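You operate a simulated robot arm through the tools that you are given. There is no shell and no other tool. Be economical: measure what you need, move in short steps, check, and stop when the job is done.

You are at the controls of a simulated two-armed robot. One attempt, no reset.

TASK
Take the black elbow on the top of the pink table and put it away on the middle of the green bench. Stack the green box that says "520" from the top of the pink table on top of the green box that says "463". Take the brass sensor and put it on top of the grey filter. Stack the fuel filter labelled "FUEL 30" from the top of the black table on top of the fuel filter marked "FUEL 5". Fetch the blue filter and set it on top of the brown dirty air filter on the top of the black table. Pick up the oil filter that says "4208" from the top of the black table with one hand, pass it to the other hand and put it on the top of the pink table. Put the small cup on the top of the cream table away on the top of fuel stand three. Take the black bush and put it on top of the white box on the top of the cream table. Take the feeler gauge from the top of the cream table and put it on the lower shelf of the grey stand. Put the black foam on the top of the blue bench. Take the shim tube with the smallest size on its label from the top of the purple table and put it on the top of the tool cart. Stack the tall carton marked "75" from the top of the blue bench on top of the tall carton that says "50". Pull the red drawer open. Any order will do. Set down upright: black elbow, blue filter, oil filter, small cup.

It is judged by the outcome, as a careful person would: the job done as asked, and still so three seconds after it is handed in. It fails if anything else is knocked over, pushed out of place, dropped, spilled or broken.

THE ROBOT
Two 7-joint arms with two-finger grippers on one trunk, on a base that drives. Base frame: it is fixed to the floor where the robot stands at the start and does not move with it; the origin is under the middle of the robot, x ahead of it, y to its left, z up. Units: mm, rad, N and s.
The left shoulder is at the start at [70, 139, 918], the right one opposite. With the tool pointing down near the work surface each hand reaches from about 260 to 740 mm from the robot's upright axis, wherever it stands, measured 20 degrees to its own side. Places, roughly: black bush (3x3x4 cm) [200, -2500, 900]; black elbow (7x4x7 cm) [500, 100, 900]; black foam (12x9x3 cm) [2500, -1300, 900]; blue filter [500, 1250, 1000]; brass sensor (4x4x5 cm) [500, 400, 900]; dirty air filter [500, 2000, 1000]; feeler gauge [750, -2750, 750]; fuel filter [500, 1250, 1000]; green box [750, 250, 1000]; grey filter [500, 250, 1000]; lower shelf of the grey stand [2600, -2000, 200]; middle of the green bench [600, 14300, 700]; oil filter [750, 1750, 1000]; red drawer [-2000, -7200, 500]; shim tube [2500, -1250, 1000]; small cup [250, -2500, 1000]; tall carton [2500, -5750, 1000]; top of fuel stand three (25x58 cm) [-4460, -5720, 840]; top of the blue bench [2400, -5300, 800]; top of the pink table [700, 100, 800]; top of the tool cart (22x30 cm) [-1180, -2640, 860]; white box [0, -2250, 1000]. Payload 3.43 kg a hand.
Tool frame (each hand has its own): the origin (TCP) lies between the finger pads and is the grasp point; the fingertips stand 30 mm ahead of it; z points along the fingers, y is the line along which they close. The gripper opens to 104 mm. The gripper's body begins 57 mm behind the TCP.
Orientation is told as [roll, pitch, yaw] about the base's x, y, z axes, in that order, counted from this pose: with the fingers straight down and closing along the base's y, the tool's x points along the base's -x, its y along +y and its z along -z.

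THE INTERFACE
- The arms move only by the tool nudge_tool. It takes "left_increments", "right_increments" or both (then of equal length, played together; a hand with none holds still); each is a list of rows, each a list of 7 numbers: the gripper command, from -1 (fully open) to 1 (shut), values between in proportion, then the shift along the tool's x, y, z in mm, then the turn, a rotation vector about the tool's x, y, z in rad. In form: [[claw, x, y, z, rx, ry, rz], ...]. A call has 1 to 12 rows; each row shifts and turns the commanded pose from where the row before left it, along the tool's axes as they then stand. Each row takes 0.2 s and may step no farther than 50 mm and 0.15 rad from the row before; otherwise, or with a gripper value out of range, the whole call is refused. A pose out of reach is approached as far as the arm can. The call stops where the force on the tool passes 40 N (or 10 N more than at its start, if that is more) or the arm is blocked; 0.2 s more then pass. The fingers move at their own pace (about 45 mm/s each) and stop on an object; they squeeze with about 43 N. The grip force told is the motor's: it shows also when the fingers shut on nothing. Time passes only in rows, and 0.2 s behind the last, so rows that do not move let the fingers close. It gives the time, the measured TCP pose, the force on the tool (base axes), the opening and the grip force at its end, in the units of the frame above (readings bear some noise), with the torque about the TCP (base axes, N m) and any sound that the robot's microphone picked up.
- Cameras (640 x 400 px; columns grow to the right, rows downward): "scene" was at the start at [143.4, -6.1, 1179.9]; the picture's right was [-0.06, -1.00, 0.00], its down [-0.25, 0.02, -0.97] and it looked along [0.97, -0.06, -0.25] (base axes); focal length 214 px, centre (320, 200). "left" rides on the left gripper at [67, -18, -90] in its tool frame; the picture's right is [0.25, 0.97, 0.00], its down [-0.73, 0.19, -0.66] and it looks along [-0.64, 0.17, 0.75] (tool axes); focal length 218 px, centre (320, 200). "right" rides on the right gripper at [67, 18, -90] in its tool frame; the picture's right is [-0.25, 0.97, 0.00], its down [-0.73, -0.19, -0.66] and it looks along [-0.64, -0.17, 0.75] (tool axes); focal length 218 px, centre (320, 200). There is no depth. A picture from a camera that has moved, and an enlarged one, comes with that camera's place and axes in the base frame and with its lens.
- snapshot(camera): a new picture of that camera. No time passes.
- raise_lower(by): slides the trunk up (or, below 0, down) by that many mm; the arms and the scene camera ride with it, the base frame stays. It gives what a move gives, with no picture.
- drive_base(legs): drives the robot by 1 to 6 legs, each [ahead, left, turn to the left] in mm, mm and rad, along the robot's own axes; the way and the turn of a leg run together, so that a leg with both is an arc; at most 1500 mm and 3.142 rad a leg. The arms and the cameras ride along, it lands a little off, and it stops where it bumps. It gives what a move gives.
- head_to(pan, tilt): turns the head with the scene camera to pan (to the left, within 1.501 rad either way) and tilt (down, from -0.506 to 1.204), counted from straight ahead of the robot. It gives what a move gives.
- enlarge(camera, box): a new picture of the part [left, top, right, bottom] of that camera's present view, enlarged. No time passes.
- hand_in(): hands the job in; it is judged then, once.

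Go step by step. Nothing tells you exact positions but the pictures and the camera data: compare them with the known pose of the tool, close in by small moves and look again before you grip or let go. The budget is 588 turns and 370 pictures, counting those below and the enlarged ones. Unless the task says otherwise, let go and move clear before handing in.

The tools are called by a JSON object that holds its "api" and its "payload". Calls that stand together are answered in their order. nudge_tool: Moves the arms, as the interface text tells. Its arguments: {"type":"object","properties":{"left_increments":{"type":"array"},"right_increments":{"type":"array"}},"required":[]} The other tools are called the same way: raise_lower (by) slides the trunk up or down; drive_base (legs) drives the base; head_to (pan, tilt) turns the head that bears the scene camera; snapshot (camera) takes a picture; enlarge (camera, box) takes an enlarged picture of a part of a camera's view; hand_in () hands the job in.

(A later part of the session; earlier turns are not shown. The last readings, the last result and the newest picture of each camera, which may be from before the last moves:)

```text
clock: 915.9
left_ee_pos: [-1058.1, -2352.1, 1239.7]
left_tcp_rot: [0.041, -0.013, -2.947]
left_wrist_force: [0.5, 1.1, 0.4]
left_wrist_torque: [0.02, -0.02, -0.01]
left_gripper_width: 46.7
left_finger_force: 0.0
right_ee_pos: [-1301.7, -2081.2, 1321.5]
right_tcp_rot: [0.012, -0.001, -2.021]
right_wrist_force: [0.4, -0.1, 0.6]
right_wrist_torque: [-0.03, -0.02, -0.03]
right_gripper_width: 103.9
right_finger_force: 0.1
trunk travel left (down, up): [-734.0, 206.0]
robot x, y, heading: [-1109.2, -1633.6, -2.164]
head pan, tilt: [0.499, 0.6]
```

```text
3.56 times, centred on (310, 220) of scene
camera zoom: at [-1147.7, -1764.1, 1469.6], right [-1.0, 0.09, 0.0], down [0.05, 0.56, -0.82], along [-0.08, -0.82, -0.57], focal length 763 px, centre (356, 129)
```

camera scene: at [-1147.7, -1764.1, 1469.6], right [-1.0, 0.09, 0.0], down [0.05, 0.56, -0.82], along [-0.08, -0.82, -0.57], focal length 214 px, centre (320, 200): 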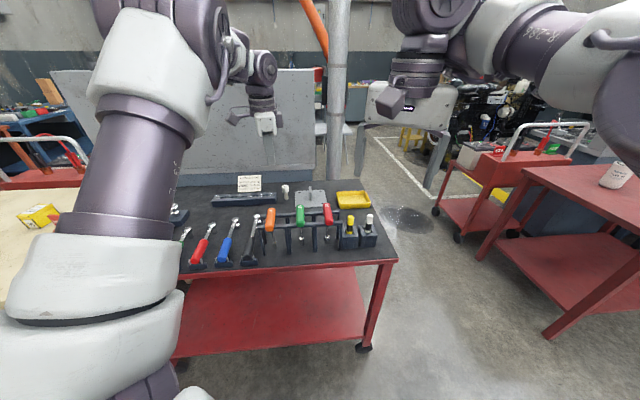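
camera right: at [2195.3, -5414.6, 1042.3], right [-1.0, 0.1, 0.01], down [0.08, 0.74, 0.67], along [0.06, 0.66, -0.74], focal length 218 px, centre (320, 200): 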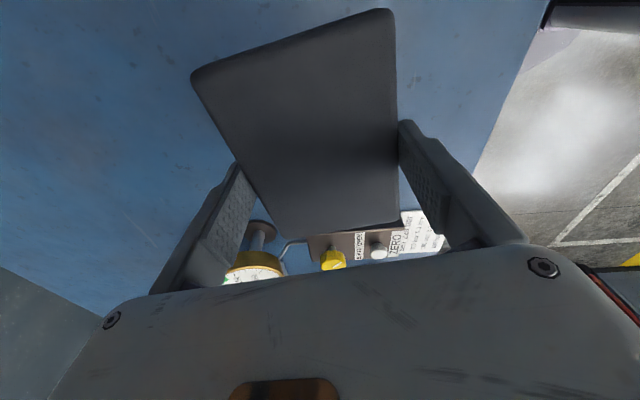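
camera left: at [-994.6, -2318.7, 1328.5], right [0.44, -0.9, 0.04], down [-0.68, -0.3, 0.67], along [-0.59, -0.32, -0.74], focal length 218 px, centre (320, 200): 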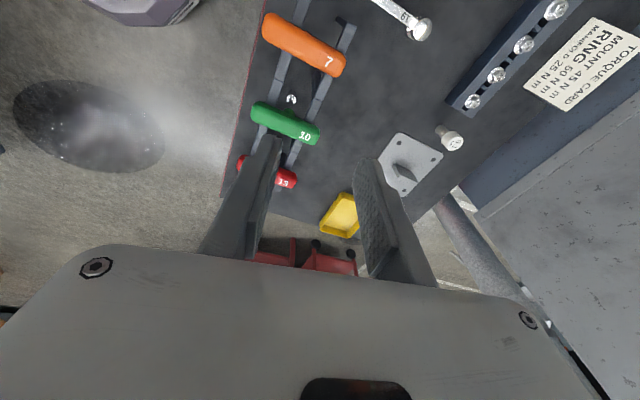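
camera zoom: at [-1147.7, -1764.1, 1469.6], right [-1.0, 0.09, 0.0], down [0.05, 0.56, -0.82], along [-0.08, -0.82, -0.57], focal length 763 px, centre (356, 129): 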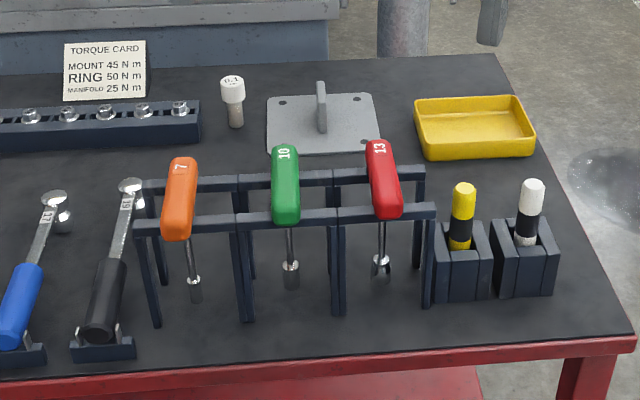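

The tools on the cart look as they were. I'll level the hand and go on to the cup, now travelling high.

{"api": "nudge_tool", "payload": {"left_increments": [[-1, 0, 0, 0, -0.038, -0.02, 0], [-1, 0, 0, 0, 0, 0, 0]]}}

{"api": "drive_base", "payload": {"legs": [[-527, 1255, 0]]}}

{"api": "raise_lower", "payload": {"by": -100}}

{"api": "snapshot", "payload": {"camera": "left"}}

```text
clock: 916.5
left_ee_pos: [-1057.5, -2353.3, 1241.6]
left_tcp_rot: [0.076, -0.031, -2.944]
left_wrist_force: [0.6, -0.2, -0.3]
left_wrist_torque: [-0.02, -0.03, 0.01]
left_gripper_width: 99.4
left_finger_force: 0.1
right_ee_pos: [-1302.1, -2079.7, 1322.6]
right_tcp_rot: [0.013, -0.002, -2.023]
right_wrist_force: [0.2, -0.3, -0.5]
right_wrist_torque: [-0.01, 0.01, 0.0]
right_gripper_width: 103.8
right_finger_force: 0.1
trunk travel left (down, up): [-734.0, 206.0]
robot x, y, heading: [-1117.6, -1633.2, -2.165]
head pan, tilt: [0.499, 0.6]
```

```text
clock: 923.3
left_ee_pos: [253.8, -2609.8, 1240.5]
left_tcp_rot: [0.078, -0.031, -2.953]
left_wrist_force: [-0.1, 1.1, 0.4]
left_wrist_torque: [0.04, 0.0, 0.0]
left_gripper_width: 103.8
left_finger_force: 0.0
right_ee_pos: [11.6, -2337.0, 1321.6]
right_tcp_rot: [0.014, -0.002, -2.026]
right_wrist_force: [-0.1, 0.3, 0.3]
right_wrist_torque: [0.03, 0.0, 0.01]
right_gripper_width: 104.1
right_finger_force: 0.0
trunk travel left (down, up): [-734.0, 206.0]
robot x, y, heading: [205.4, -1888.1, -2.164]
head pan, tilt: [0.499, 0.6]
```

```text
clock: 924.6
left_ee_pos: [254.8, -2609.9, 1140.7]
left_tcp_rot: [0.08, -0.031, -2.952]
left_wrist_force: [0.6, 0.1, 0.3]
left_wrist_torque: [0.02, 0.0, 0.01]
left_gripper_width: 103.9
left_finger_force: 0.0
right_ee_pos: [12.3, -2335.8, 1221.7]
right_tcp_rot: [0.011, -0.003, -2.027]
right_wrist_force: [-0.3, 0.1, -0.2]
right_wrist_torque: [0.04, 0.03, 0.01]
right_gripper_width: 104.3
right_finger_force: 0.1
trunk travel left (down, up): [-634.0, 306.0]
robot x, y, heading: [204.4, -1889.6, -2.175]
head pan, tilt: [0.499, 0.6]
```

```text
138 pictures are left
camera left: at [319.4, -2572.0, 1226.7], right [0.43, -0.9, 0.07], down [-0.67, -0.27, 0.69], along [-0.6, -0.34, -0.72], focal length 218 px, centre (320, 200)
```

left: 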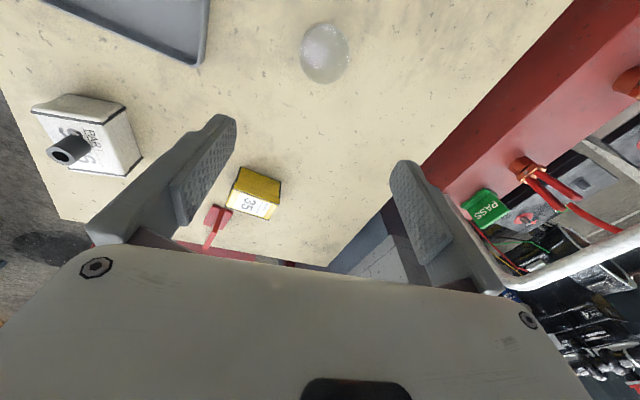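

{"api": "nudge_tool", "payload": {"left_increments": [[-1, 0, 0, 0, 0.079, 0.031, 0], [-1, 0, 0, 0, 0, 0, 0]]}}

{"api": "snapshot", "payload": {"camera": "left"}}

```text
clock: 925.2
left_ee_pos: [255.6, -2608.1, 1141.8]
left_tcp_rot: [-0.002, 0.0, -2.953]
left_wrist_force: [-0.5, 0.2, -0.1]
left_wrist_torque: [-0.01, 0.0, -0.05]
left_gripper_width: 104.0
left_finger_force: 0.1
right_ee_pos: [13.3, -2334.4, 1221.1]
right_tcp_rot: [0.016, -0.004, -2.028]
right_wrist_force: [-0.1, 0.3, -0.8]
right_wrist_torque: [-0.01, 0.01, 0.01]
right_gripper_width: 103.9
right_finger_force: 0.2
trunk travel left (down, up): [-634.0, 306.0]
robot x, y, heading: [204.6, -1886.6, -2.172]
head pan, tilt: [0.499, 0.6]
```

```text
137 pictures are left
camera left: at [318.3, -2578.9, 1230.5], right [0.43, -0.9, 0.0], down [-0.68, -0.33, 0.66], along [-0.59, -0.28, -0.75], focal length 218 px, centre (320, 200)
```

left: 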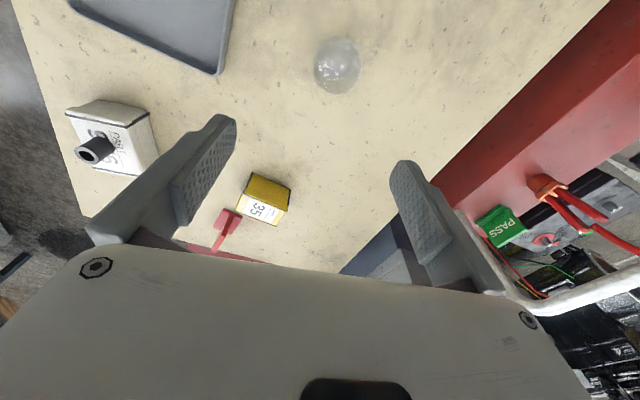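

{"api": "enlarge", "payload": {"camera": "left", "box": [290, 20, 390, 110]}}

```text
4.44 times, centred on (340, 65) of left
camera zoom: at [318.3, -2578.9, 1230.5], right [0.43, -0.9, 0.0], down [-0.68, -0.33, 0.66], along [-0.59, -0.28, -0.75], focal length 970 px, centre (231, 800)
```

zoom: 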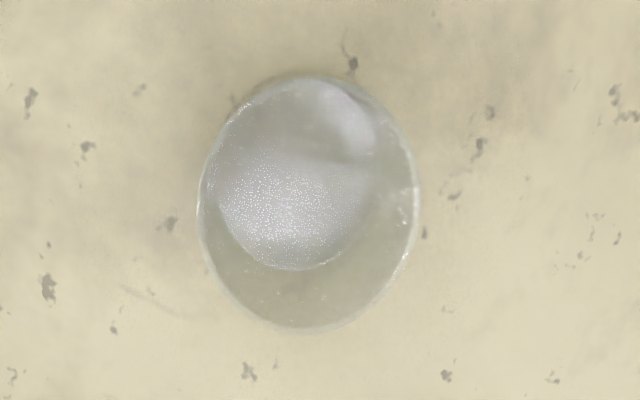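

{"api": "drive_base", "payload": {"legs": [[0, 26, 0]]}}

{"api": "raise_lower", "payload": {"by": -170}}

{"api": "snapshot", "payload": {"camera": "left"}}

```text
clock: 926.0
left_ee_pos: [271.0, -2621.7, 1143.1]
left_tcp_rot: [0.002, 0.005, -2.953]
left_wrist_force: [-0.9, 1.2, -0.1]
left_wrist_torque: [-0.03, -0.04, 0.0]
left_gripper_width: 104.0
left_finger_force: 0.0
right_ee_pos: [28.2, -2346.6, 1221.5]
right_tcp_rot: [0.018, -0.003, -2.028]
right_wrist_force: [-1.9, 1.0, 0.6]
right_wrist_torque: [0.01, -0.03, 0.05]
right_gripper_width: 103.9
right_finger_force: 0.1
trunk travel left (down, up): [-634.0, 306.0]
robot x, y, heading: [224.6, -1906.5, -2.174]
head pan, tilt: [0.499, 0.6]
```

```text
clock: 927.9
left_ee_pos: [274.9, -2623.9, 971.4]
left_tcp_rot: [0.002, -0.001, -2.955]
left_wrist_force: [0.2, -0.9, 0.5]
left_wrist_torque: [0.02, 0.01, 0.0]
left_gripper_width: 103.7
left_finger_force: 0.1
right_ee_pos: [31.6, -2350.3, 1052.2]
right_tcp_rot: [0.013, -0.003, -2.027]
right_wrist_force: [0.1, 0.1, -0.5]
right_wrist_torque: [0.03, -0.01, 0.0]
right_gripper_width: 104.0
right_finger_force: 0.1
trunk travel left (down, up): [-464.0, 476.0]
robot x, y, heading: [225.8, -1906.7, -2.172]
head pan, tilt: [0.499, 0.6]
```

```text
135 pictures are left
camera left: at [337.9, -2593.7, 1060.7], right [0.43, -0.9, 0.0], down [-0.68, -0.32, 0.66], along [-0.59, -0.28, -0.75], focal length 218 px, centre (320, 200)
```

left: 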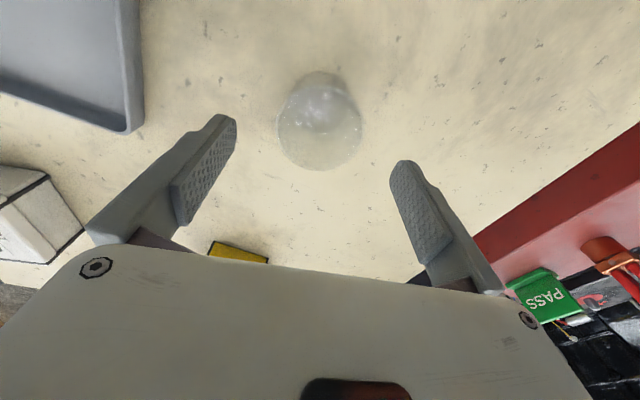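

{"api": "nudge_tool", "payload": {"left_increments": [[-0.7, 10.4, -1, 0, 0, 0, 0], [-0.7, 0, 0, 0, 0, 0, 0]]}}

{"api": "raise_lower", "payload": {"by": -50}}

{"api": "snapshot", "payload": {"camera": "left"}}

```text
clock: 928.5
left_ee_pos: [285.2, -2621.5, 970.2]
left_tcp_rot: [-0.001, -0.001, -2.954]
left_wrist_force: [0.5, -0.8, 0.1]
left_wrist_torque: [0.02, 0.0, -0.01]
left_gripper_width: 88.3
left_finger_force: 0.2
right_ee_pos: [33.1, -2350.6, 1051.1]
right_tcp_rot: [0.015, -0.002, -2.027]
right_wrist_force: [-0.4, 0.2, 0.0]
right_wrist_torque: [0.0, 0.02, 0.02]
right_gripper_width: 103.8
right_finger_force: 0.1
trunk travel left (down, up): [-464.0, 476.0]
robot x, y, heading: [222.4, -1908.4, -2.171]
head pan, tilt: [0.499, 0.6]
```

```text
clock: 929.5
left_ee_pos: [284.9, -2621.3, 920.0]
left_tcp_rot: [0.001, 0.001, -2.953]
left_wrist_force: [0.9, -0.4, 0.5]
left_wrist_torque: [0.0, 0.01, 0.0]
left_gripper_width: 88.4
left_finger_force: 0.1
right_ee_pos: [32.6, -2348.9, 1002.1]
right_tcp_rot: [0.013, -0.005, -2.028]
right_wrist_force: [-0.2, 0.5, -0.1]
right_wrist_torque: [0.03, -0.02, 0.01]
right_gripper_width: 104.0
right_finger_force: 0.1
trunk travel left (down, up): [-414.0, 526.0]
robot x, y, heading: [227.2, -1904.8, -2.172]
head pan, tilt: [0.499, 0.6]
```

```text
134 pictures are left
camera left: at [348.0, -2590.9, 1010.3], right [0.43, -0.9, 0.0], down [-0.68, -0.32, 0.66], along [-0.59, -0.28, -0.75], focal length 218 px, centre (320, 200)
```

left: 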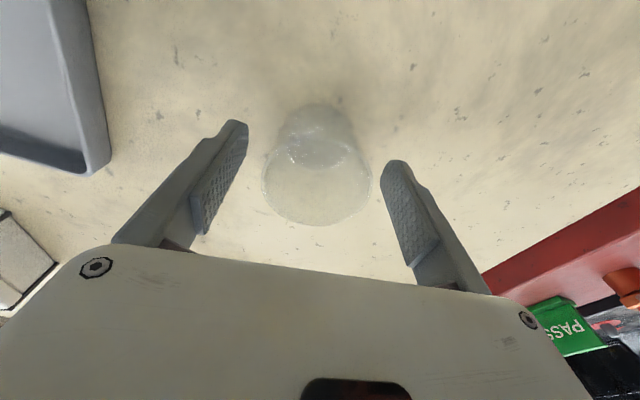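

{"api": "raise_lower", "payload": {"by": -30}}

{"api": "nudge_tool", "payload": {"left_increments": [[-0.4, 0, 0, 0, 0, 0, 0], [-0.2, 0, 0, 0, 0, 0, 0], [0, 0, 0, 0, 0, 0, 0], [0.4, 0, 0, 0, 0, 0, 0], [1, 0, 0, 0, 0, 0, 0], [1, 0, 0, 0, 0, 0, 0], [1, 0, 0, 0, 0, 0, 0], [1, 0, 0, 0, 0, 0, 0]]}}

{"api": "raise_lower", "payload": {"by": 10}}

{"api": "snapshot", "payload": {"camera": "left"}}

```text
clock: 930.2
left_ee_pos: [285.1, -2621.8, 891.2]
left_tcp_rot: [0.0, -0.001, -2.953]
left_wrist_force: [-0.5, -0.8, -0.5]
left_wrist_torque: [0.01, 0.02, 0.0]
left_gripper_width: 88.7
left_finger_force: 0.1
right_ee_pos: [33.4, -2349.6, 973.1]
right_tcp_rot: [0.014, -0.003, -2.029]
right_wrist_force: [0.4, 0.2, -0.3]
right_wrist_torque: [0.01, 0.01, -0.01]
right_gripper_width: 103.8
right_finger_force: 0.1
trunk travel left (down, up): [-384.0, 556.0]
robot x, y, heading: [226.3, -1902.7, -2.17]
head pan, tilt: [0.499, 0.6]
```

```text
clock: 932.0
left_ee_pos: [284.9, -2620.9, 890.6]
left_tcp_rot: [0.0, 0.0, -2.952]
left_wrist_force: [-0.2, 0.6, 0.6]
left_wrist_torque: [0.02, -0.01, 0.0]
left_gripper_width: 61.1
left_finger_force: 42.7
right_ee_pos: [32.5, -2350.9, 974.0]
right_tcp_rot: [0.014, -0.002, -2.028]
right_wrist_force: [0.2, -0.4, 0.4]
right_wrist_torque: [-0.01, 0.0, 0.0]
right_gripper_width: 103.8
right_finger_force: 0.1
trunk travel left (down, up): [-384.0, 556.0]
robot x, y, heading: [226.1, -1906.1, -2.174]
head pan, tilt: [0.499, 0.6]
```

```text
clock: 932.6
left_ee_pos: [284.4, -2621.4, 900.6]
left_tcp_rot: [-0.001, -0.001, -2.952]
left_wrist_force: [-0.6, 0.0, 0.4]
left_wrist_torque: [0.0, -0.02, -0.02]
left_gripper_width: 61.5
left_finger_force: 42.9
right_ee_pos: [32.2, -2350.0, 982.3]
right_tcp_rot: [0.014, -0.001, -2.027]
right_wrist_force: [0.4, -0.8, 0.6]
right_wrist_torque: [0.01, 0.03, 0.05]
right_gripper_width: 103.9
right_finger_force: 0.0
trunk travel left (down, up): [-394.0, 546.0]
robot x, y, heading: [224.2, -1907.3, -2.164]
head pan, tilt: [0.499, 0.6]
```

```text
133 pictures are left
camera left: at [347.9, -2591.4, 989.9], right [0.43, -0.9, 0.0], down [-0.68, -0.32, 0.66], along [-0.59, -0.28, -0.75], focal length 218 px, centre (320, 200)
```

left: 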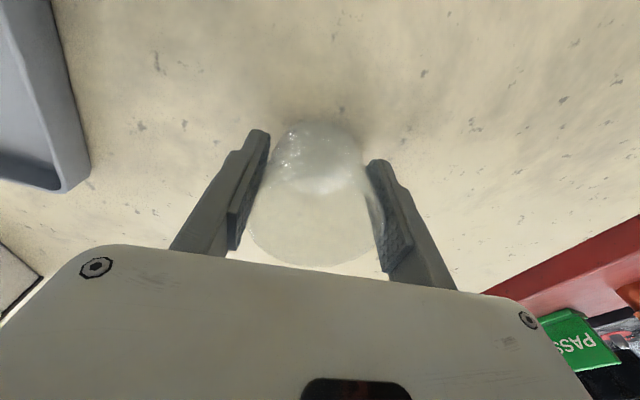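

The cup is held upright. I'll carry it by the known lanes: round the cream table, south, then west along the drawer bench toward the fuel stands.

{"api": "raise_lower", "payload": {"by": 230}}

{"api": "drive_base", "payload": {"legs": [[-289, -198, 0], [0, 0, 2.17], [1060, 0, 0], [0, 0, -1.57]]}}

{"api": "snapshot", "payload": {"camera": "left"}}

```text
clock: 935.0
left_ee_pos: [285.7, -2620.9, 1129.6]
left_tcp_rot: [-0.001, 0.001, -2.955]
left_wrist_force: [0.9, 0.8, -0.6]
left_wrist_torque: [0.02, -0.01, -0.02]
left_gripper_width: 60.9
left_finger_force: 42.7
right_ee_pos: [32.9, -2350.3, 1211.7]
right_tcp_rot: [0.013, -0.005, -2.028]
right_wrist_force: [0.2, 0.0, 0.4]
right_wrist_torque: [0.0, 0.01, 0.01]
right_gripper_width: 103.8
right_finger_force: 0.2
trunk travel left (down, up): [-624.0, 316.0]
robot x, y, heading: [228.8, -1901.5, -2.166]
head pan, tilt: [0.499, 0.6]
```

```text
clock: 951.2
left_ee_pos: [1716.4, -2127.7, 1130.1]
left_tcp_rot: [-0.001, -0.001, -2.357]
left_wrist_force: [0.2, -0.2, -0.1]
left_wrist_torque: [0.02, 0.01, -0.04]
left_gripper_width: 60.0
left_finger_force: 43.0
right_ee_pos: [1354.4, -2044.4, 1211.1]
right_tcp_rot: [0.015, -0.003, -1.431]
right_wrist_force: [-0.8, 0.4, 0.2]
right_wrist_torque: [-0.01, 0.0, 0.01]
right_gripper_width: 104.3
right_finger_force: 0.1
trunk travel left (down, up): [-624.0, 316.0]
robot x, y, heading: [1266.7, -1572.1, -1.57]
head pan, tilt: [0.499, 0.6]
```

```text
132 pictures are left
camera left: at [1751.6, -2066.9, 1220.0], right [0.86, -0.51, 0.0], down [-0.38, -0.65, 0.66], along [-0.33, -0.57, -0.75], focal length 218 px, centre (320, 200)
```

left: 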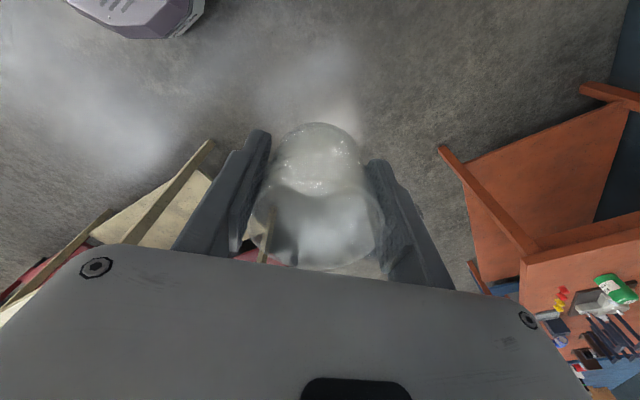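

{"api": "drive_base", "payload": {"legs": [[1500, 0, 0], [1500, 0, 0], [1500, 0, 0], [330, 0, 0], [0, 0, -1.57]]}}

{"api": "snapshot", "payload": {"camera": "left"}}

```text
clock: 978.2
left_ee_pos: [598.7, -6819.1, 1130.4]
left_tcp_rot: [0.0, 0.0, 2.334]
left_wrist_force: [-0.1, -0.3, 0.0]
left_wrist_torque: [-0.02, -0.06, -0.01]
left_gripper_width: 59.1
left_finger_force: 43.3
right_ee_pos: [689.2, -6459.5, 1212.3]
right_tcp_rot: [0.015, -0.002, -3.025]
right_wrist_force: [0.4, -0.9, -0.4]
right_wrist_torque: [-0.01, 0.0, 0.03]
right_gripper_width: 103.8
right_finger_force: 0.0
trunk travel left (down, up): [-624.0, 316.0]
robot x, y, heading: [1168.1, -6382.6, 3.116]
head pan, tilt: [0.499, 0.6]
```

```text
131 pictures are left
camera left: at [658.5, -6854.7, 1220.0], right [-0.53, -0.85, 0.0], down [-0.64, 0.4, 0.66], along [-0.56, 0.35, -0.75], focal length 218 px, centre (320, 200)
```

left: 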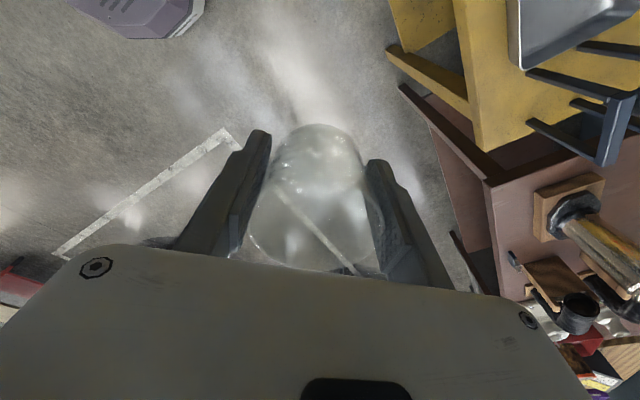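

{"api": "drive_base", "payload": {"legs": [[1500, 0, 0.026], [1450, 0, 0]]}}

{"api": "head_to", "payload": {"pan": -0.2, "tilt": 0.15}}

{"api": "snapshot", "payload": {"camera": "scene"}}

```text
clock: 992.3
left_ee_pos: [-2280.5, -6946.0, 1129.9]
left_tcp_rot: [0.0, 0.0, 2.409]
left_wrist_force: [-0.4, -0.3, -0.4]
left_wrist_torque: [0.0, 0.0, 0.0]
left_gripper_width: 59.4
left_finger_force: 42.9
right_ee_pos: [-2216.2, -6582.3, 1211.3]
right_tcp_rot: [0.014, -0.004, -2.952]
right_wrist_force: [-0.2, 0.5, 0.2]
right_wrist_torque: [-0.01, 0.01, 0.0]
right_gripper_width: 103.8
right_finger_force: 0.0
trunk travel left (down, up): [-624.0, 316.0]
robot x, y, heading: [-1746.1, -6466.7, -3.092]
head pan, tilt: [0.499, 0.6]
```

```text
clock: 993.4
left_ee_pos: [-2280.5, -6946.3, 1129.9]
left_tcp_rot: [0.001, 0.0, 2.407]
left_wrist_force: [-0.7, 0.0, 0.2]
left_wrist_torque: [-0.01, 0.0, -0.03]
left_gripper_width: 58.9
left_finger_force: 43.3
right_ee_pos: [-2217.5, -6582.0, 1212.5]
right_tcp_rot: [0.015, -0.004, -2.951]
right_wrist_force: [-0.9, -0.2, -0.4]
right_wrist_torque: [0.02, 0.0, 0.0]
right_gripper_width: 103.8
right_finger_force: 0.0
trunk travel left (down, up): [-624.0, 316.0]
robot x, y, heading: [-1741.5, -6464.9, -3.095]
head pan, tilt: [-0.201, 0.15]
```

```text
130 pictures are left
camera scene: at [-1887.1, -6456.6, 1401.1], right [0.15, 0.99, 0.0], down [0.15, -0.02, -0.99], along [-0.98, 0.15, -0.15], focal length 214 px, centre (320, 200)
```

scene: 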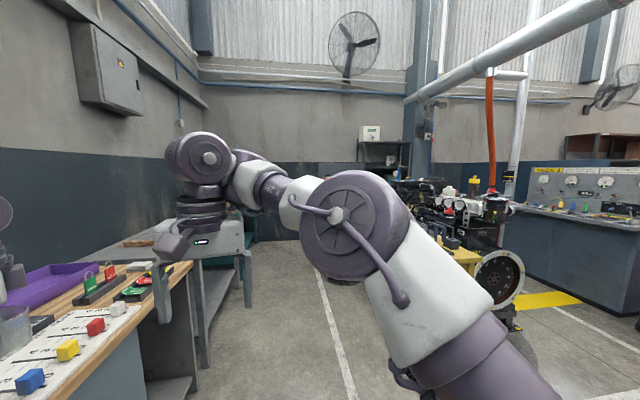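

{"api": "drive_base", "payload": {"legs": [[0, -80, -0.045], [800, 0, 0], [0, 0, -0.5]]}}

{"api": "head_to", "payload": {"pan": 0.1, "tilt": 0.25}}

{"api": "snapshot", "payload": {"camera": "scene"}}

```text
clock: 999.7
left_ee_pos: [-3245.1, -6524.5, 1131.0]
left_tcp_rot: [-0.002, -0.001, 1.861]
left_wrist_force: [-0.3, -0.2, -0.6]
left_wrist_torque: [0.02, -0.02, 0.03]
left_gripper_width: 59.2
left_finger_force: 43.0
right_ee_pos: [-3000.1, -6246.1, 1211.8]
right_tcp_rot: [0.013, -0.004, 2.786]
right_wrist_force: [-0.3, -1.0, -0.3]
right_wrist_torque: [0.0, -0.01, -0.03]
right_gripper_width: 104.1
right_finger_force: 0.1
trunk travel left (down, up): [-624.0, 316.0]
robot x, y, heading: [-2539.6, -6391.0, 2.644]
head pan, tilt: [-0.201, 0.15]
```

```text
clock: 1000.5
left_ee_pos: [-3245.6, -6522.9, 1130.5]
left_tcp_rot: [-0.001, 0.0, 1.861]
left_wrist_force: [-0.6, -0.1, -0.4]
left_wrist_torque: [0.02, -0.01, -0.02]
left_gripper_width: 59.3
left_finger_force: 42.3
right_ee_pos: [-3001.2, -6244.9, 1212.2]
right_tcp_rot: [0.014, -0.004, 2.784]
right_wrist_force: [-0.2, -0.2, -0.2]
right_wrist_torque: [-0.03, 0.03, -0.04]
right_gripper_width: 104.1
right_finger_force: 0.2
trunk travel left (down, up): [-624.0, 316.0]
robot x, y, heading: [-2538.1, -6394.7, 2.649]
head pan, tilt: [0.099, 0.25]
```

```text
129 pictures are left
camera scene: at [-2669.0, -6332.8, 1391.9], right [0.39, 0.92, 0.0], down [0.23, -0.1, -0.97], along [-0.89, 0.38, -0.25], focal length 214 px, centre (320, 200)
```

scene: 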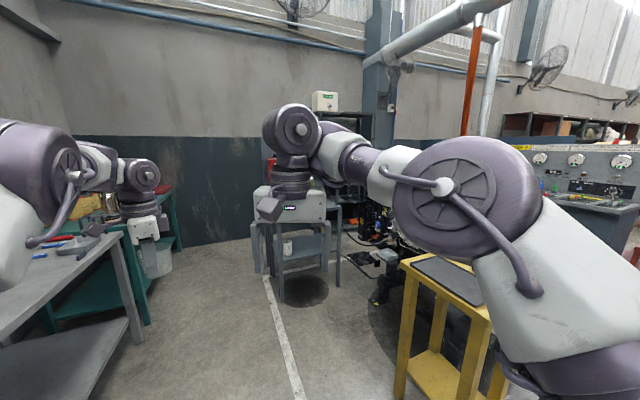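

The grey-blue stand ahead matches fuel stand three at (−4460, −5720). I'm getting closer.

{"api": "drive_base", "payload": {"legs": [[950, 150, 0], [0, 0, -0.53]]}}

{"api": "raise_lower", "payload": {"by": 200}}

{"api": "head_to", "payload": {"pan": 0.7, "tilt": 0.5}}

{"api": "snapshot", "payload": {"camera": "scene"}}

```text
clock: 1007.0
left_ee_pos: [-4113.7, -5826.5, 1130.1]
left_tcp_rot: [-0.003, 0.0, 1.326]
left_wrist_force: [0.2, 0.0, -0.3]
left_wrist_torque: [0.01, 0.02, -0.04]
left_gripper_width: 59.3
left_finger_force: 42.8
right_ee_pos: [-3762.3, -5712.0, 1211.5]
right_tcp_rot: [0.014, -0.003, 2.252]
right_wrist_force: [-0.5, -0.2, 0.7]
right_wrist_torque: [0.0, 0.0, -0.02]
right_gripper_width: 104.0
right_finger_force: 0.0
trunk travel left (down, up): [-624.0, 316.0]
robot x, y, heading: [-3443.0, -6073.3, 2.109]
head pan, tilt: [0.099, 0.25]
```

```text
clock: 1009.2
left_ee_pos: [-4113.9, -5827.0, 1329.5]
left_tcp_rot: [-0.003, 0.0, 1.327]
left_wrist_force: [0.8, -0.5, 0.4]
left_wrist_torque: [0.03, 0.01, -0.02]
left_gripper_width: 59.1
left_finger_force: 43.2
right_ee_pos: [-3761.5, -5712.0, 1412.5]
right_tcp_rot: [0.015, 0.0, 2.253]
right_wrist_force: [-0.2, 0.4, 0.4]
right_wrist_torque: [-0.04, 0.02, 0.0]
right_gripper_width: 103.8
right_finger_force: 0.0
trunk travel left (down, up): [-824.0, 116.0]
robot x, y, heading: [-3441.9, -6074.7, 2.11]
head pan, tilt: [0.099, 0.25]
```

```text
clock: 1010.2
left_ee_pos: [-4113.7, -5827.8, 1330.0]
left_tcp_rot: [-0.003, 0.0, 1.326]
left_wrist_force: [0.0, -1.0, 0.1]
left_wrist_torque: [-0.02, -0.04, -0.03]
left_gripper_width: 59.3
left_finger_force: 43.5
right_ee_pos: [-3762.5, -5712.0, 1412.4]
right_tcp_rot: [0.013, -0.004, 2.251]
right_wrist_force: [-0.2, 0.1, 0.0]
right_wrist_torque: [0.02, -0.03, -0.03]
right_gripper_width: 104.0
right_finger_force: 0.1
trunk travel left (down, up): [-824.0, 116.0]
robot x, y, heading: [-3437.4, -6073.9, 2.108]
head pan, tilt: [0.7, 0.499]
```

```text
128 pictures are left
camera scene: at [-3550.3, -6001.5, 1568.8], right [0.33, 0.95, 0.0], down [0.45, -0.16, -0.88], along [-0.83, 0.29, -0.48], focal length 214 px, centre (320, 200)
```

scene: 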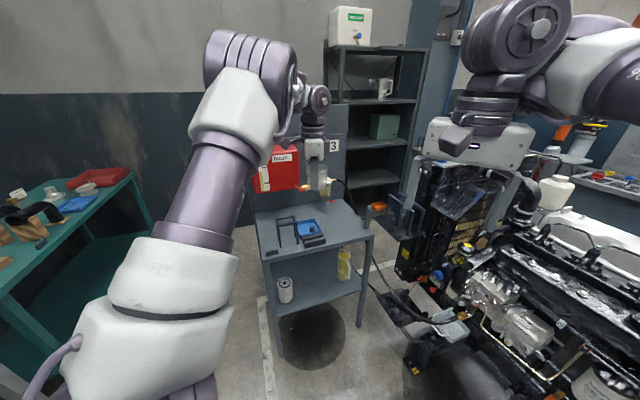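

{"api": "enlarge", "payload": {"camera": "scene", "box": [230, 120, 410, 290]}}

```text
2.35 times, centred on (320, 205) of scene
camera zoom: at [-3550.3, -6001.5, 1568.8], right [0.33, 0.95, 0.0], down [0.45, -0.16, -0.88], along [-0.83, 0.29, -0.48], focal length 505 px, centre (320, 188)
```

zoom: 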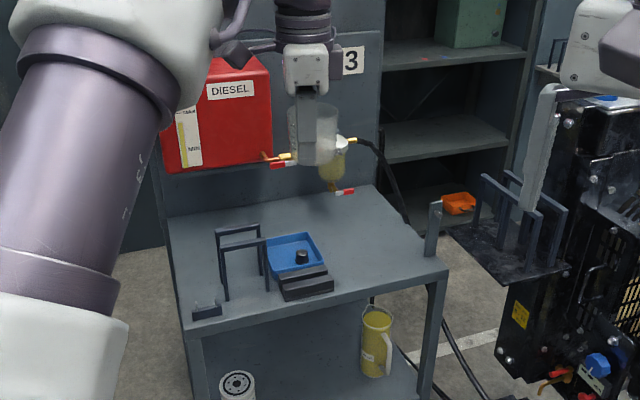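

The stand carries a "3". Its right front top is free; I'll set the cup at about (−4450, −5540).

{"api": "drive_base", "payload": {"legs": [[390, 130, 0]]}}

{"api": "raise_lower", "payload": {"by": -260}}

{"api": "snapshot", "payload": {"camera": "left"}}

{"api": "snapshot", "payload": {"camera": "scene"}}

```text
clock: 1012.7
left_ee_pos: [-4426.8, -5558.0, 1331.4]
left_tcp_rot: [-0.001, -0.001, 1.327]
left_wrist_force: [0.1, -0.6, 0.3]
left_wrist_torque: [-0.01, 0.03, 0.0]
left_gripper_width: 59.0
left_finger_force: 43.4
right_ee_pos: [-4074.5, -5442.5, 1413.4]
right_tcp_rot: [0.014, -0.006, 2.253]
right_wrist_force: [0.3, 0.2, -0.5]
right_wrist_torque: [0.03, 0.02, -0.02]
right_gripper_width: 104.1
right_finger_force: 0.1
trunk travel left (down, up): [-824.0, 116.0]
robot x, y, heading: [-3750.4, -5799.2, 2.108]
head pan, tilt: [0.7, 0.499]
```

```text
clock: 1015.4
left_ee_pos: [-4427.1, -5556.0, 1070.8]
left_tcp_rot: [-0.001, -0.001, 1.329]
left_wrist_force: [-1.1, -0.2, -0.3]
left_wrist_torque: [0.01, 0.02, 0.02]
left_gripper_width: 59.3
left_finger_force: 43.4
right_ee_pos: [-4075.7, -5440.2, 1152.3]
right_tcp_rot: [0.015, -0.004, 2.254]
right_wrist_force: [-0.4, -0.1, 0.4]
right_wrist_torque: [0.01, 0.01, -0.01]
right_gripper_width: 104.2
right_finger_force: 0.0
trunk travel left (down, up): [-564.0, 376.0]
robot x, y, heading: [-3753.1, -5803.7, 2.112]
head pan, tilt: [0.7, 0.499]
```

```text
126 pictures are left
camera left: at [-4426.2, -5625.3, 1160.2], right [-1.0, -0.01, 0.0], down [-0.01, 0.75, 0.66], along [-0.01, 0.66, -0.75], focal length 218 px, centre (320, 200)
```

left: 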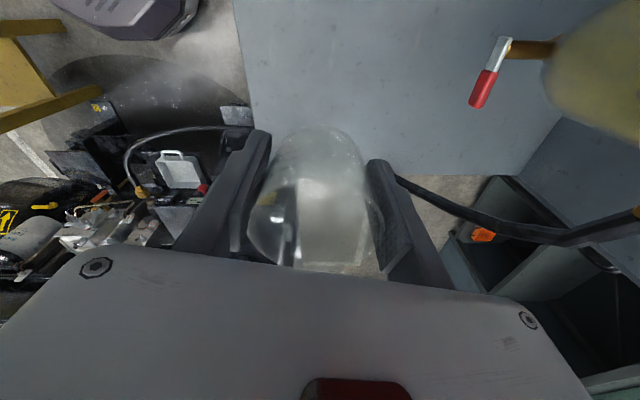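

```text
125 pictures are left
camera scene: at [-3864.0, -5729.7, 1308.8], right [0.32, 0.95, 0.0], down [0.45, -0.15, -0.88], along [-0.83, 0.28, -0.48], focal length 214 px, centre (320, 200)
```

scene: 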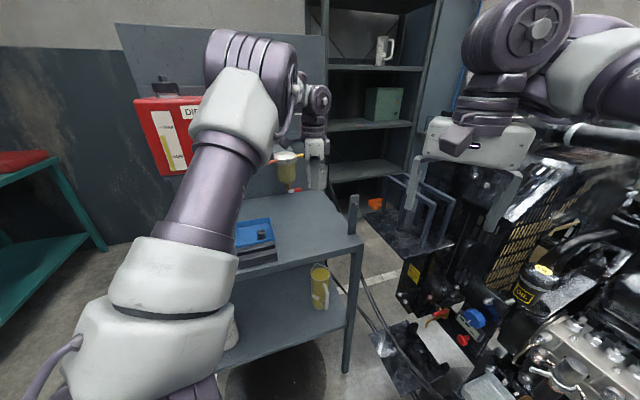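

{"api": "raise_lower", "payload": {"by": -170}}

{"api": "snapshot", "payload": {"camera": "scene"}}

{"api": "snapshot", "payload": {"camera": "left"}}

```text
clock: 1017.3
left_ee_pos: [-4427.8, -5556.7, 901.9]
left_tcp_rot: [0.0, 0.0, 1.327]
left_wrist_force: [0.1, 0.4, 0.7]
left_wrist_torque: [-0.01, -0.01, 0.02]
left_gripper_width: 59.2
left_finger_force: 43.2
right_ee_pos: [-4076.1, -5439.9, 983.0]
right_tcp_rot: [0.016, -0.004, 2.252]
right_wrist_force: [-0.1, 1.2, 0.7]
right_wrist_torque: [0.01, -0.01, 0.01]
right_gripper_width: 103.9
right_finger_force: 0.0
trunk travel left (down, up): [-394.0, 546.0]
robot x, y, heading: [-3753.4, -5800.3, 2.108]
head pan, tilt: [0.7, 0.499]
```

```text
124 pictures are left
camera scene: at [-3863.9, -5729.8, 1138.8], right [0.32, 0.95, 0.0], down [0.45, -0.15, -0.88], along [-0.83, 0.28, -0.48], focal length 214 px, centre (320, 200)
```

scene: 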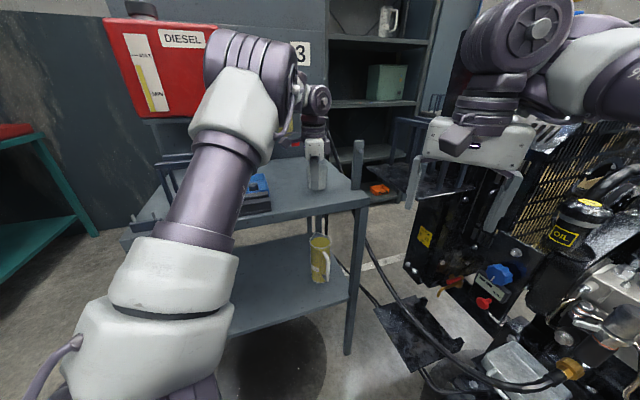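

```text
123 pictures are left
camera left: at [-4426.1, -5625.3, 990.3], right [-1.0, -0.01, 0.0], down [-0.01, 0.75, 0.66], along [-0.01, 0.66, -0.75], focal length 218 px, centre (320, 200)
```

left: 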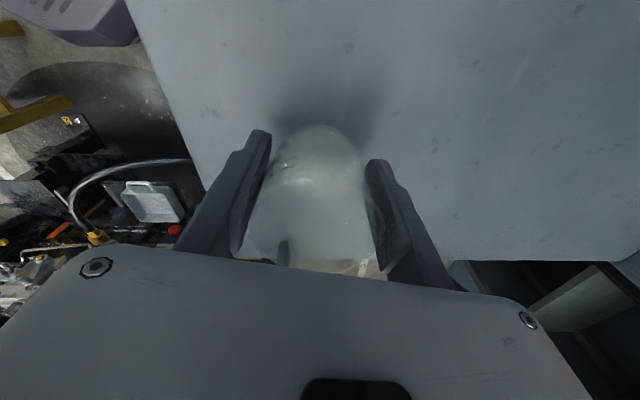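

{"api": "raise_lower", "payload": {"by": -16}}

{"api": "nudge_tool", "payload": {"left_increments": [[1, 0, 0, 2, 0, 0, 0], [1, 0, 0, 2, 0, 0, 0], [1, 0, 0, 2, 0, 0, 0], [1, 0, 0, 2, 0, 0, 0]]}}

{"api": "enlarge", "payload": {"camera": "left", "box": [200, 80, 440, 270]}}

```text
clock: 1017.9
left_ee_pos: [-4425.6, -5555.4, 888.7]
left_tcp_rot: [0.007, -0.005, 1.328]
left_wrist_force: [-6.9, 0.7, 24.8]
left_wrist_torque: [-0.01, -0.3, 0.04]
left_gripper_width: 59.4
left_finger_force: 43.6
right_ee_pos: [-4074.5, -5441.8, 966.8]
right_tcp_rot: [0.013, -0.005, 2.254]
right_wrist_force: [0.6, -0.1, 0.3]
right_wrist_torque: [0.0, -0.03, 0.03]
right_gripper_width: 104.0
right_finger_force: 0.1
trunk travel left (down, up): [-378.0, 562.0]
robot x, y, heading: [-3754.2, -5799.7, 2.111]
head pan, tilt: [0.7, 0.499]
```

```text
clock: 1018.4
left_ee_pos: [-4426.4, -5556.8, 888.4]
left_tcp_rot: [0.012, -0.004, 1.328]
left_wrist_force: [2.9, -1.4, 15.9]
left_wrist_torque: [-0.15, -0.46, -0.09]
left_gripper_width: 59.1
left_finger_force: 42.9
right_ee_pos: [-4074.5, -5441.4, 966.9]
right_tcp_rot: [0.018, -0.005, 2.253]
right_wrist_force: [0.8, 0.6, -0.2]
right_wrist_torque: [-0.01, -0.01, 0.0]
right_gripper_width: 104.0
right_finger_force: 0.1
trunk travel left (down, up): [-378.0, 562.0]
robot x, y, heading: [-3752.4, -5802.6, 2.111]
head pan, tilt: [0.7, 0.499]
stopped in row 2 (left hand): the force on the tool passed its limit at 42 N (the readings are from after the stop); the commanded pose is now the measured one
```

```text
2.11 times, centred on (320, 175) of left
camera zoom: at [-4424.4, -5625.9, 978.1], right [-1.0, -0.01, 0.01], down [0.0, 0.75, 0.66], along [-0.02, 0.66, -0.75], focal length 460 px, centre (320, 253)
```

zoom: 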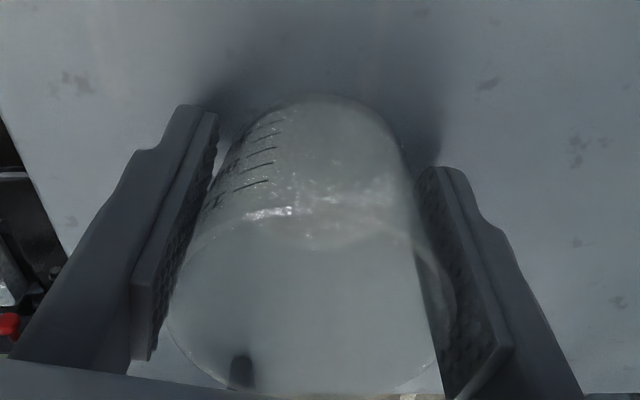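

{"api": "nudge_tool", "payload": {"left_increments": [[1, 0, 0, -1.5, 0.012, 0.004, 0], [0.4, 0, 0, 0, 0, 0, 0], [0.1, 0, 0, 0, 0, 0, 0], [-0.2, 0, 0, 0, 0, 0, 0], [-0.5, 0, 0, 0, 0, 0, 0], [-0.6, 0, 0, 0, 0, 0, 0], [-0.6, 0, 0, 0, 0, 0, 0]]}}

{"api": "raise_lower", "payload": {"by": 150}}

{"api": "snapshot", "payload": {"camera": "left"}}

```text
clock: 1020.0
left_ee_pos: [-4428.5, -5555.9, 888.2]
left_tcp_rot: [-0.007, -0.001, 1.328]
left_wrist_force: [-0.3, 0.1, 0.9]
left_wrist_torque: [0.0, 0.03, -0.02]
left_gripper_width: 83.1
left_finger_force: 0.0
right_ee_pos: [-4076.4, -5440.9, 965.6]
right_tcp_rot: [0.012, -0.003, 2.255]
right_wrist_force: [-0.3, -0.6, 0.1]
right_wrist_torque: [0.0, -0.04, 0.06]
right_gripper_width: 103.9
right_finger_force: 0.0
trunk travel left (down, up): [-378.0, 562.0]
robot x, y, heading: [-3750.9, -5802.1, 2.111]
head pan, tilt: [0.7, 0.499]
```

```text
clock: 1021.7
left_ee_pos: [-4429.8, -5555.2, 1036.9]
left_tcp_rot: [-0.005, 0.003, 1.328]
left_wrist_force: [0.1, -0.5, 0.1]
left_wrist_torque: [0.0, -0.01, 0.01]
left_gripper_width: 83.2
left_finger_force: 0.1
right_ee_pos: [-4075.3, -5440.5, 1116.0]
right_tcp_rot: [0.014, -0.004, 2.254]
right_wrist_force: [-0.5, -0.7, 0.2]
right_wrist_torque: [-0.02, 0.0, -0.03]
right_gripper_width: 103.9
right_finger_force: 0.0
trunk travel left (down, up): [-528.0, 412.0]
robot x, y, heading: [-3753.1, -5802.7, 2.112]
head pan, tilt: [0.7, 0.499]
```

```text
121 pictures are left
camera left: at [-4428.2, -5624.1, 1126.9], right [-1.0, -0.01, 0.0], down [-0.01, 0.76, 0.66], along [-0.01, 0.66, -0.76], focal length 218 px, centre (320, 200)
```

left: 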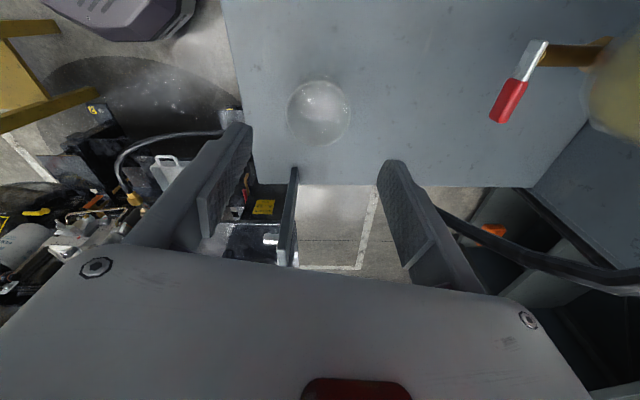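

The cup stands upright on stand three with its contents. The last job is the red drawer, so I'm backing out to its front.

{"api": "raise_lower", "payload": {"by": 120}}

{"api": "drive_base", "payload": {"legs": [[-1133, -736, 0], [0, 0, 1.03], [-700, 0, 0]]}}

{"api": "head_to", "payload": {"pan": 0.8, "tilt": 0.4}}

{"api": "snapshot", "payload": {"camera": "scene"}}

```text
clock: 1023.2
left_ee_pos: [-4429.2, -5554.5, 1156.5]
left_tcp_rot: [-0.005, 0.002, 1.328]
left_wrist_force: [1.0, -0.2, 1.0]
left_wrist_torque: [-0.01, 0.0, -0.03]
left_gripper_width: 82.9
left_finger_force: 0.0
right_ee_pos: [-4075.7, -5440.2, 1237.1]
right_tcp_rot: [0.013, -0.004, 2.254]
right_wrist_force: [-0.1, 0.7, -0.6]
right_wrist_torque: [0.01, 0.0, -0.02]
right_gripper_width: 103.9
right_finger_force: 0.1
trunk travel left (down, up): [-648.0, 292.0]
robot x, y, heading: [-3753.2, -5800.8, 2.113]
head pan, tilt: [0.7, 0.499]
```

```text
clock: 1036.1
left_ee_pos: [-2415.3, -6868.1, 1157.4]
left_tcp_rot: [-0.006, 0.002, 2.333]
left_wrist_force: [-0.2, -0.3, 0.4]
left_wrist_torque: [-0.01, 0.0, 0.03]
left_gripper_width: 83.3
left_finger_force: 0.1
right_ee_pos: [-2322.1, -6508.1, 1236.1]
right_tcp_rot: [0.015, -0.002, -3.026]
right_wrist_force: [0.5, -0.1, -0.4]
right_wrist_torque: [-0.03, 0.0, -0.03]
right_gripper_width: 104.1
right_finger_force: 0.1
trunk travel left (down, up): [-648.0, 292.0]
robot x, y, heading: [-1846.8, -6431.9, 3.12]
head pan, tilt: [0.7, 0.499]
```

```text
clock: 1036.7
left_ee_pos: [-2414.8, -6867.8, 1157.1]
left_tcp_rot: [-0.006, -0.001, 2.33]
left_wrist_force: [0.1, -1.1, 0.2]
left_wrist_torque: [0.0, 0.03, 0.03]
left_gripper_width: 83.2
left_finger_force: 0.0
right_ee_pos: [-2321.5, -6508.7, 1236.8]
right_tcp_rot: [0.013, -0.003, -3.028]
right_wrist_force: [-0.4, -0.1, -0.8]
right_wrist_torque: [-0.01, -0.01, 0.0]
right_gripper_width: 104.2
right_finger_force: 0.0
trunk travel left (down, up): [-648.0, 292.0]
robot x, y, heading: [-1843.7, -6429.2, 3.115]
head pan, tilt: [0.799, 0.4]
```

```text
120 pictures are left
camera scene: at [-1959.4, -6493.7, 1401.9], right [-0.7, 0.72, 0.0], down [0.28, 0.27, -0.92], along [-0.66, -0.64, -0.39], focal length 214 px, centre (320, 200)
```

scene: 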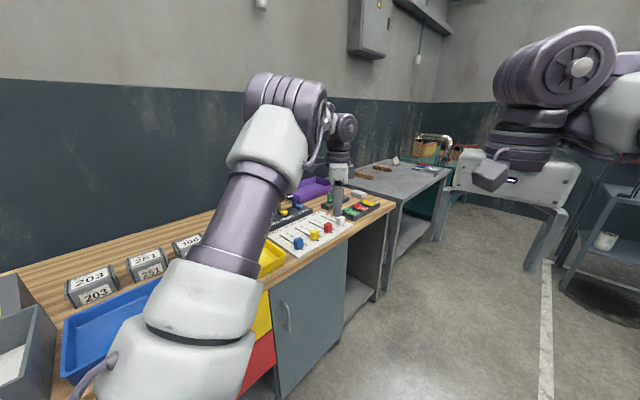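

{"api": "drive_base", "payload": {"legs": [[0, -350, 0], [0, 0, 1.6]]}}

{"api": "head_to", "payload": {"pan": 0.0, "tilt": 0.55}}

{"api": "snapshot", "payload": {"camera": "scene"}}

```text
clock: 1038.9
left_ee_pos: [-2420.9, -6536.9, 1157.6]
left_tcp_rot: [-0.004, 0.003, 2.318]
left_wrist_force: [-1.0, 0.6, 0.6]
left_wrist_torque: [-0.01, -0.04, 0.0]
left_gripper_width: 83.3
left_finger_force: 0.0
right_ee_pos: [-2323.7, -6177.5, 1236.0]
right_tcp_rot: [0.015, -0.003, -3.041]
right_wrist_force: [-0.2, 0.4, 0.6]
right_wrist_torque: [-0.04, 0.02, 0.01]
right_gripper_width: 104.1
right_finger_force: 0.0
trunk travel left (down, up): [-648.0, 292.0]
robot x, y, heading: [-1844.0, -6108.5, 3.102]
head pan, tilt: [0.799, 0.4]
stopped in leg 1: the robot was blocked; the commanded pose is now the measured one
```

```text
clock: 1040.1
left_ee_pos: [-2422.3, -6537.2, 1156.5]
left_tcp_rot: [-0.006, -0.001, 2.318]
left_wrist_force: [0.5, -1.1, 0.3]
left_wrist_torque: [0.01, -0.01, 0.0]
left_gripper_width: 82.9
left_finger_force: 0.0
right_ee_pos: [-2323.6, -6179.0, 1237.4]
right_tcp_rot: [0.016, -0.004, -3.043]
right_wrist_force: [-0.1, -0.2, 0.7]
right_wrist_torque: [0.02, 0.01, -0.03]
right_gripper_width: 104.1
right_finger_force: 0.1
trunk travel left (down, up): [-648.0, 292.0]
robot x, y, heading: [-1844.7, -6106.7, 3.096]
head pan, tilt: [0.0, 0.55]
```

```text
119 pictures are left
camera scene: at [-1983.9, -6102.3, 1388.2], right [0.04, 1.0, 0.0], down [0.52, -0.02, -0.85], along [-0.85, 0.03, -0.52], focal length 214 px, centre (320, 200)
```

scene: 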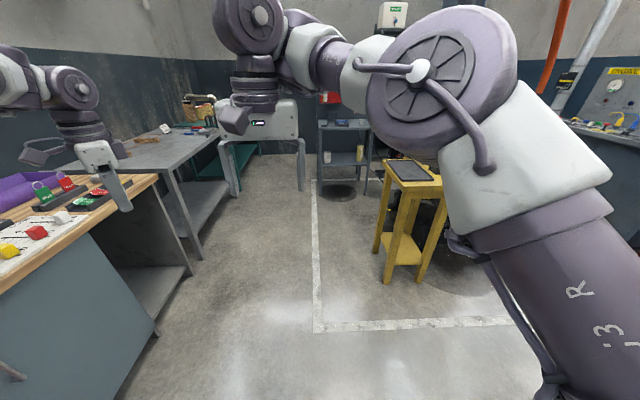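

{"api": "drive_base", "payload": {"legs": [[0, 60, 0], [0, 0, 1.6]]}}

{"api": "snapshot", "payload": {"camera": "scene"}}

```text
clock: 1044.9
left_ee_pos: [-1415.6, -6742.9, 1157.5]
left_tcp_rot: [-0.006, 0.001, -2.393]
left_wrist_force: [0.3, 0.2, -0.4]
left_wrist_torque: [0.01, -0.01, -0.01]
left_gripper_width: 83.2
left_finger_force: 0.1
right_ee_pos: [-1773.3, -6645.8, 1238.1]
right_tcp_rot: [0.014, -0.004, -1.468]
right_wrist_force: [-0.6, -0.8, 0.5]
right_wrist_torque: [-0.01, -0.04, -0.01]
right_gripper_width: 103.8
right_finger_force: 0.0
trunk travel left (down, up): [-648.0, 292.0]
robot x, y, heading: [-1847.7, -6165.8, -1.605]
head pan, tilt: [0.0, 0.55]
```

```text
118 pictures are left
camera scene: at [-1851.6, -6307.1, 1388.2], right [-1.0, 0.04, 0.0], down [0.02, 0.52, -0.85], along [-0.03, -0.85, -0.52], focal length 214 px, centre (320, 200)
```

scene: 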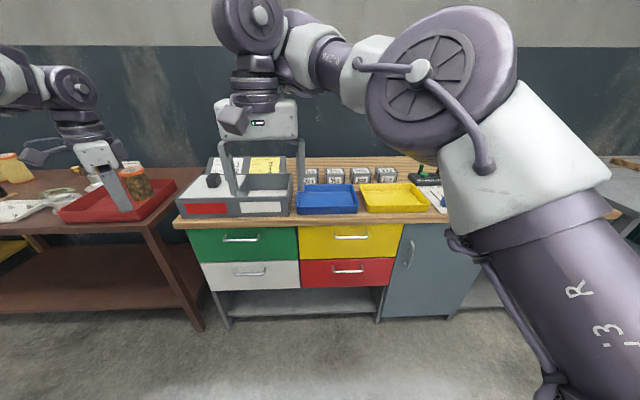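

{"api": "enlarge", "payload": {"camera": "scene", "box": [290, 215, 410, 300]}}

```text
4.71 times, centred on (350, 258) of scene
camera zoom: at [-1851.6, -6307.1, 1388.2], right [-1.0, 0.04, 0.0], down [0.02, 0.52, -0.85], along [-0.03, -0.85, -0.52], focal length 1009 px, centre (179, -71)
```

zoom: 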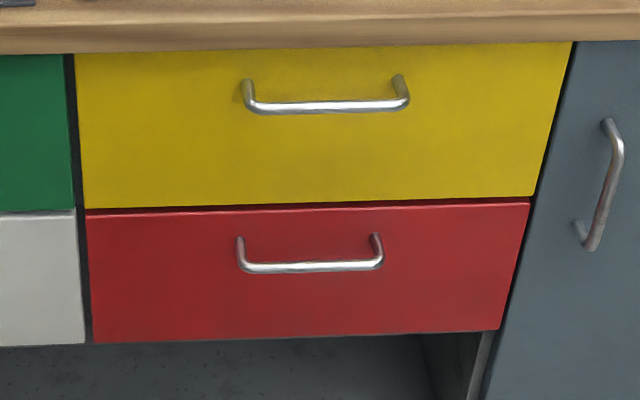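

The red drawer's handle bar is near (−2012, −7011, 545), standing about 36 mm off the front. I'll turn alongside the bench and put the left hand into its sideways pose.

{"api": "drive_base", "payload": {"legs": [[200, 300, 0], [0, 0, -1.947]]}}

{"api": "nudge_tool", "payload": {"left_increments": [[-1, 0, 0, 0, -0.006, 0, -0.148], [-1, 0, 0, 0, 0, 0, -0.15], [-1, 0, 0, 0, 0, 0, -0.15], [-1, 0, 0, 0, 0, 0, -0.15], [-1, 0, 0, 0, 0, 0, -0.15], [-1, 0, 0, 0, 0, 0, -0.15], [-1, 0, 0, 0, 0, 0, -0.15], [-1, 0, 0, 0, 0, 0, -0.15], [-1, 18, 17, -3, 0, 0, 0], [-1, 18, 17, -3, 0, 0, 0], [-1, 18, 17, -3, 0, 0, 0], [-1, 17, 16, -2, 0, 0, 0]]}}

{"api": "nudge_tool", "payload": {"left_increments": [[-1, 0, 29, -2, -0.14, 0, 0], [-1, 0, 29, -2, -0.14, 0, 0], [-1, 0, 29, -2, -0.14, 0, 0], [-1, 0, 29, -2, -0.14, 0, 0], [-1, 0, 29, -2, -0.14, 0, 0], [-1, 0, 29, -2, -0.14, 0, 0], [-1, 0, 29, -2, -0.14, 0, 0], [-1, 0, 29, -2, -0.14, 0, 0], [-1, 0, 29, -2, -0.14, 0, 0], [-1, 0, 29, -2, -0.14, 0, 0], [-1, 0, 29, -2, -0.14, 0, 0], [-1, 0, 0, 0, 0, 0, 0]]}}

```text
clock: 1051.9
left_ee_pos: [-2251.2, -6559.7, 1158.7]
left_tcp_rot: [-0.006, -0.001, 1.935]
left_wrist_force: [0.5, 0.2, 0.8]
left_wrist_torque: [0.01, -0.02, -0.02]
left_gripper_width: 83.1
left_finger_force: 0.0
right_ee_pos: [-2026.8, -6262.1, 1237.0]
right_tcp_rot: [0.014, -0.004, 2.86]
right_wrist_force: [-1.0, -0.5, -0.7]
right_wrist_torque: [0.0, -0.02, -0.01]
right_gripper_width: 104.1
right_finger_force: 0.1
trunk travel left (down, up): [-648.0, 292.0]
robot x, y, heading: [-1554.3, -6374.8, 2.724]
head pan, tilt: [0.0, 0.55]
```

```text
clock: 1054.5
left_ee_pos: [-2124.5, -6697.5, 1156.6]
left_tcp_rot: [0.002, 0.0, 3.134]
left_wrist_force: [0.3, -0.6, 0.7]
left_wrist_torque: [0.03, -0.01, -0.03]
left_gripper_width: 104.1
left_finger_force: 0.1
left hand out of reach, approached as far as the arm can: row 5, 6, 7, 8
right_ee_pos: [-2022.8, -6264.2, 1236.7]
right_tcp_rot: [0.016, -0.007, 2.86]
right_wrist_force: [-0.3, 0.4, 1.0]
right_wrist_torque: [0.03, -0.03, 0.0]
right_gripper_width: 103.8
right_finger_force: 0.0
trunk travel left (down, up): [-648.0, 292.0]
robot x, y, heading: [-1555.6, -6369.9, 2.722]
head pan, tilt: [0.0, 0.55]
```

```text
clock: 1057.1
left_ee_pos: [-2128.3, -6903.9, 1358.9]
left_tcp_rot: [1.543, 0.0, 3.134]
left_wrist_force: [0.4, 0.2, 0.5]
left_wrist_torque: [-0.01, -0.02, 0.01]
left_gripper_width: 103.8
left_finger_force: 0.0
right_ee_pos: [-2025.5, -6263.1, 1235.6]
right_tcp_rot: [0.013, -0.003, 2.861]
right_wrist_force: [0.2, -0.5, -0.3]
right_wrist_torque: [0.0, 0.02, 0.01]
right_gripper_width: 104.1
right_finger_force: 0.2
trunk travel left (down, up): [-648.0, 292.0]
robot x, y, heading: [-1549.8, -6376.8, 2.72]
head pan, tilt: [0.0, 0.55]
```

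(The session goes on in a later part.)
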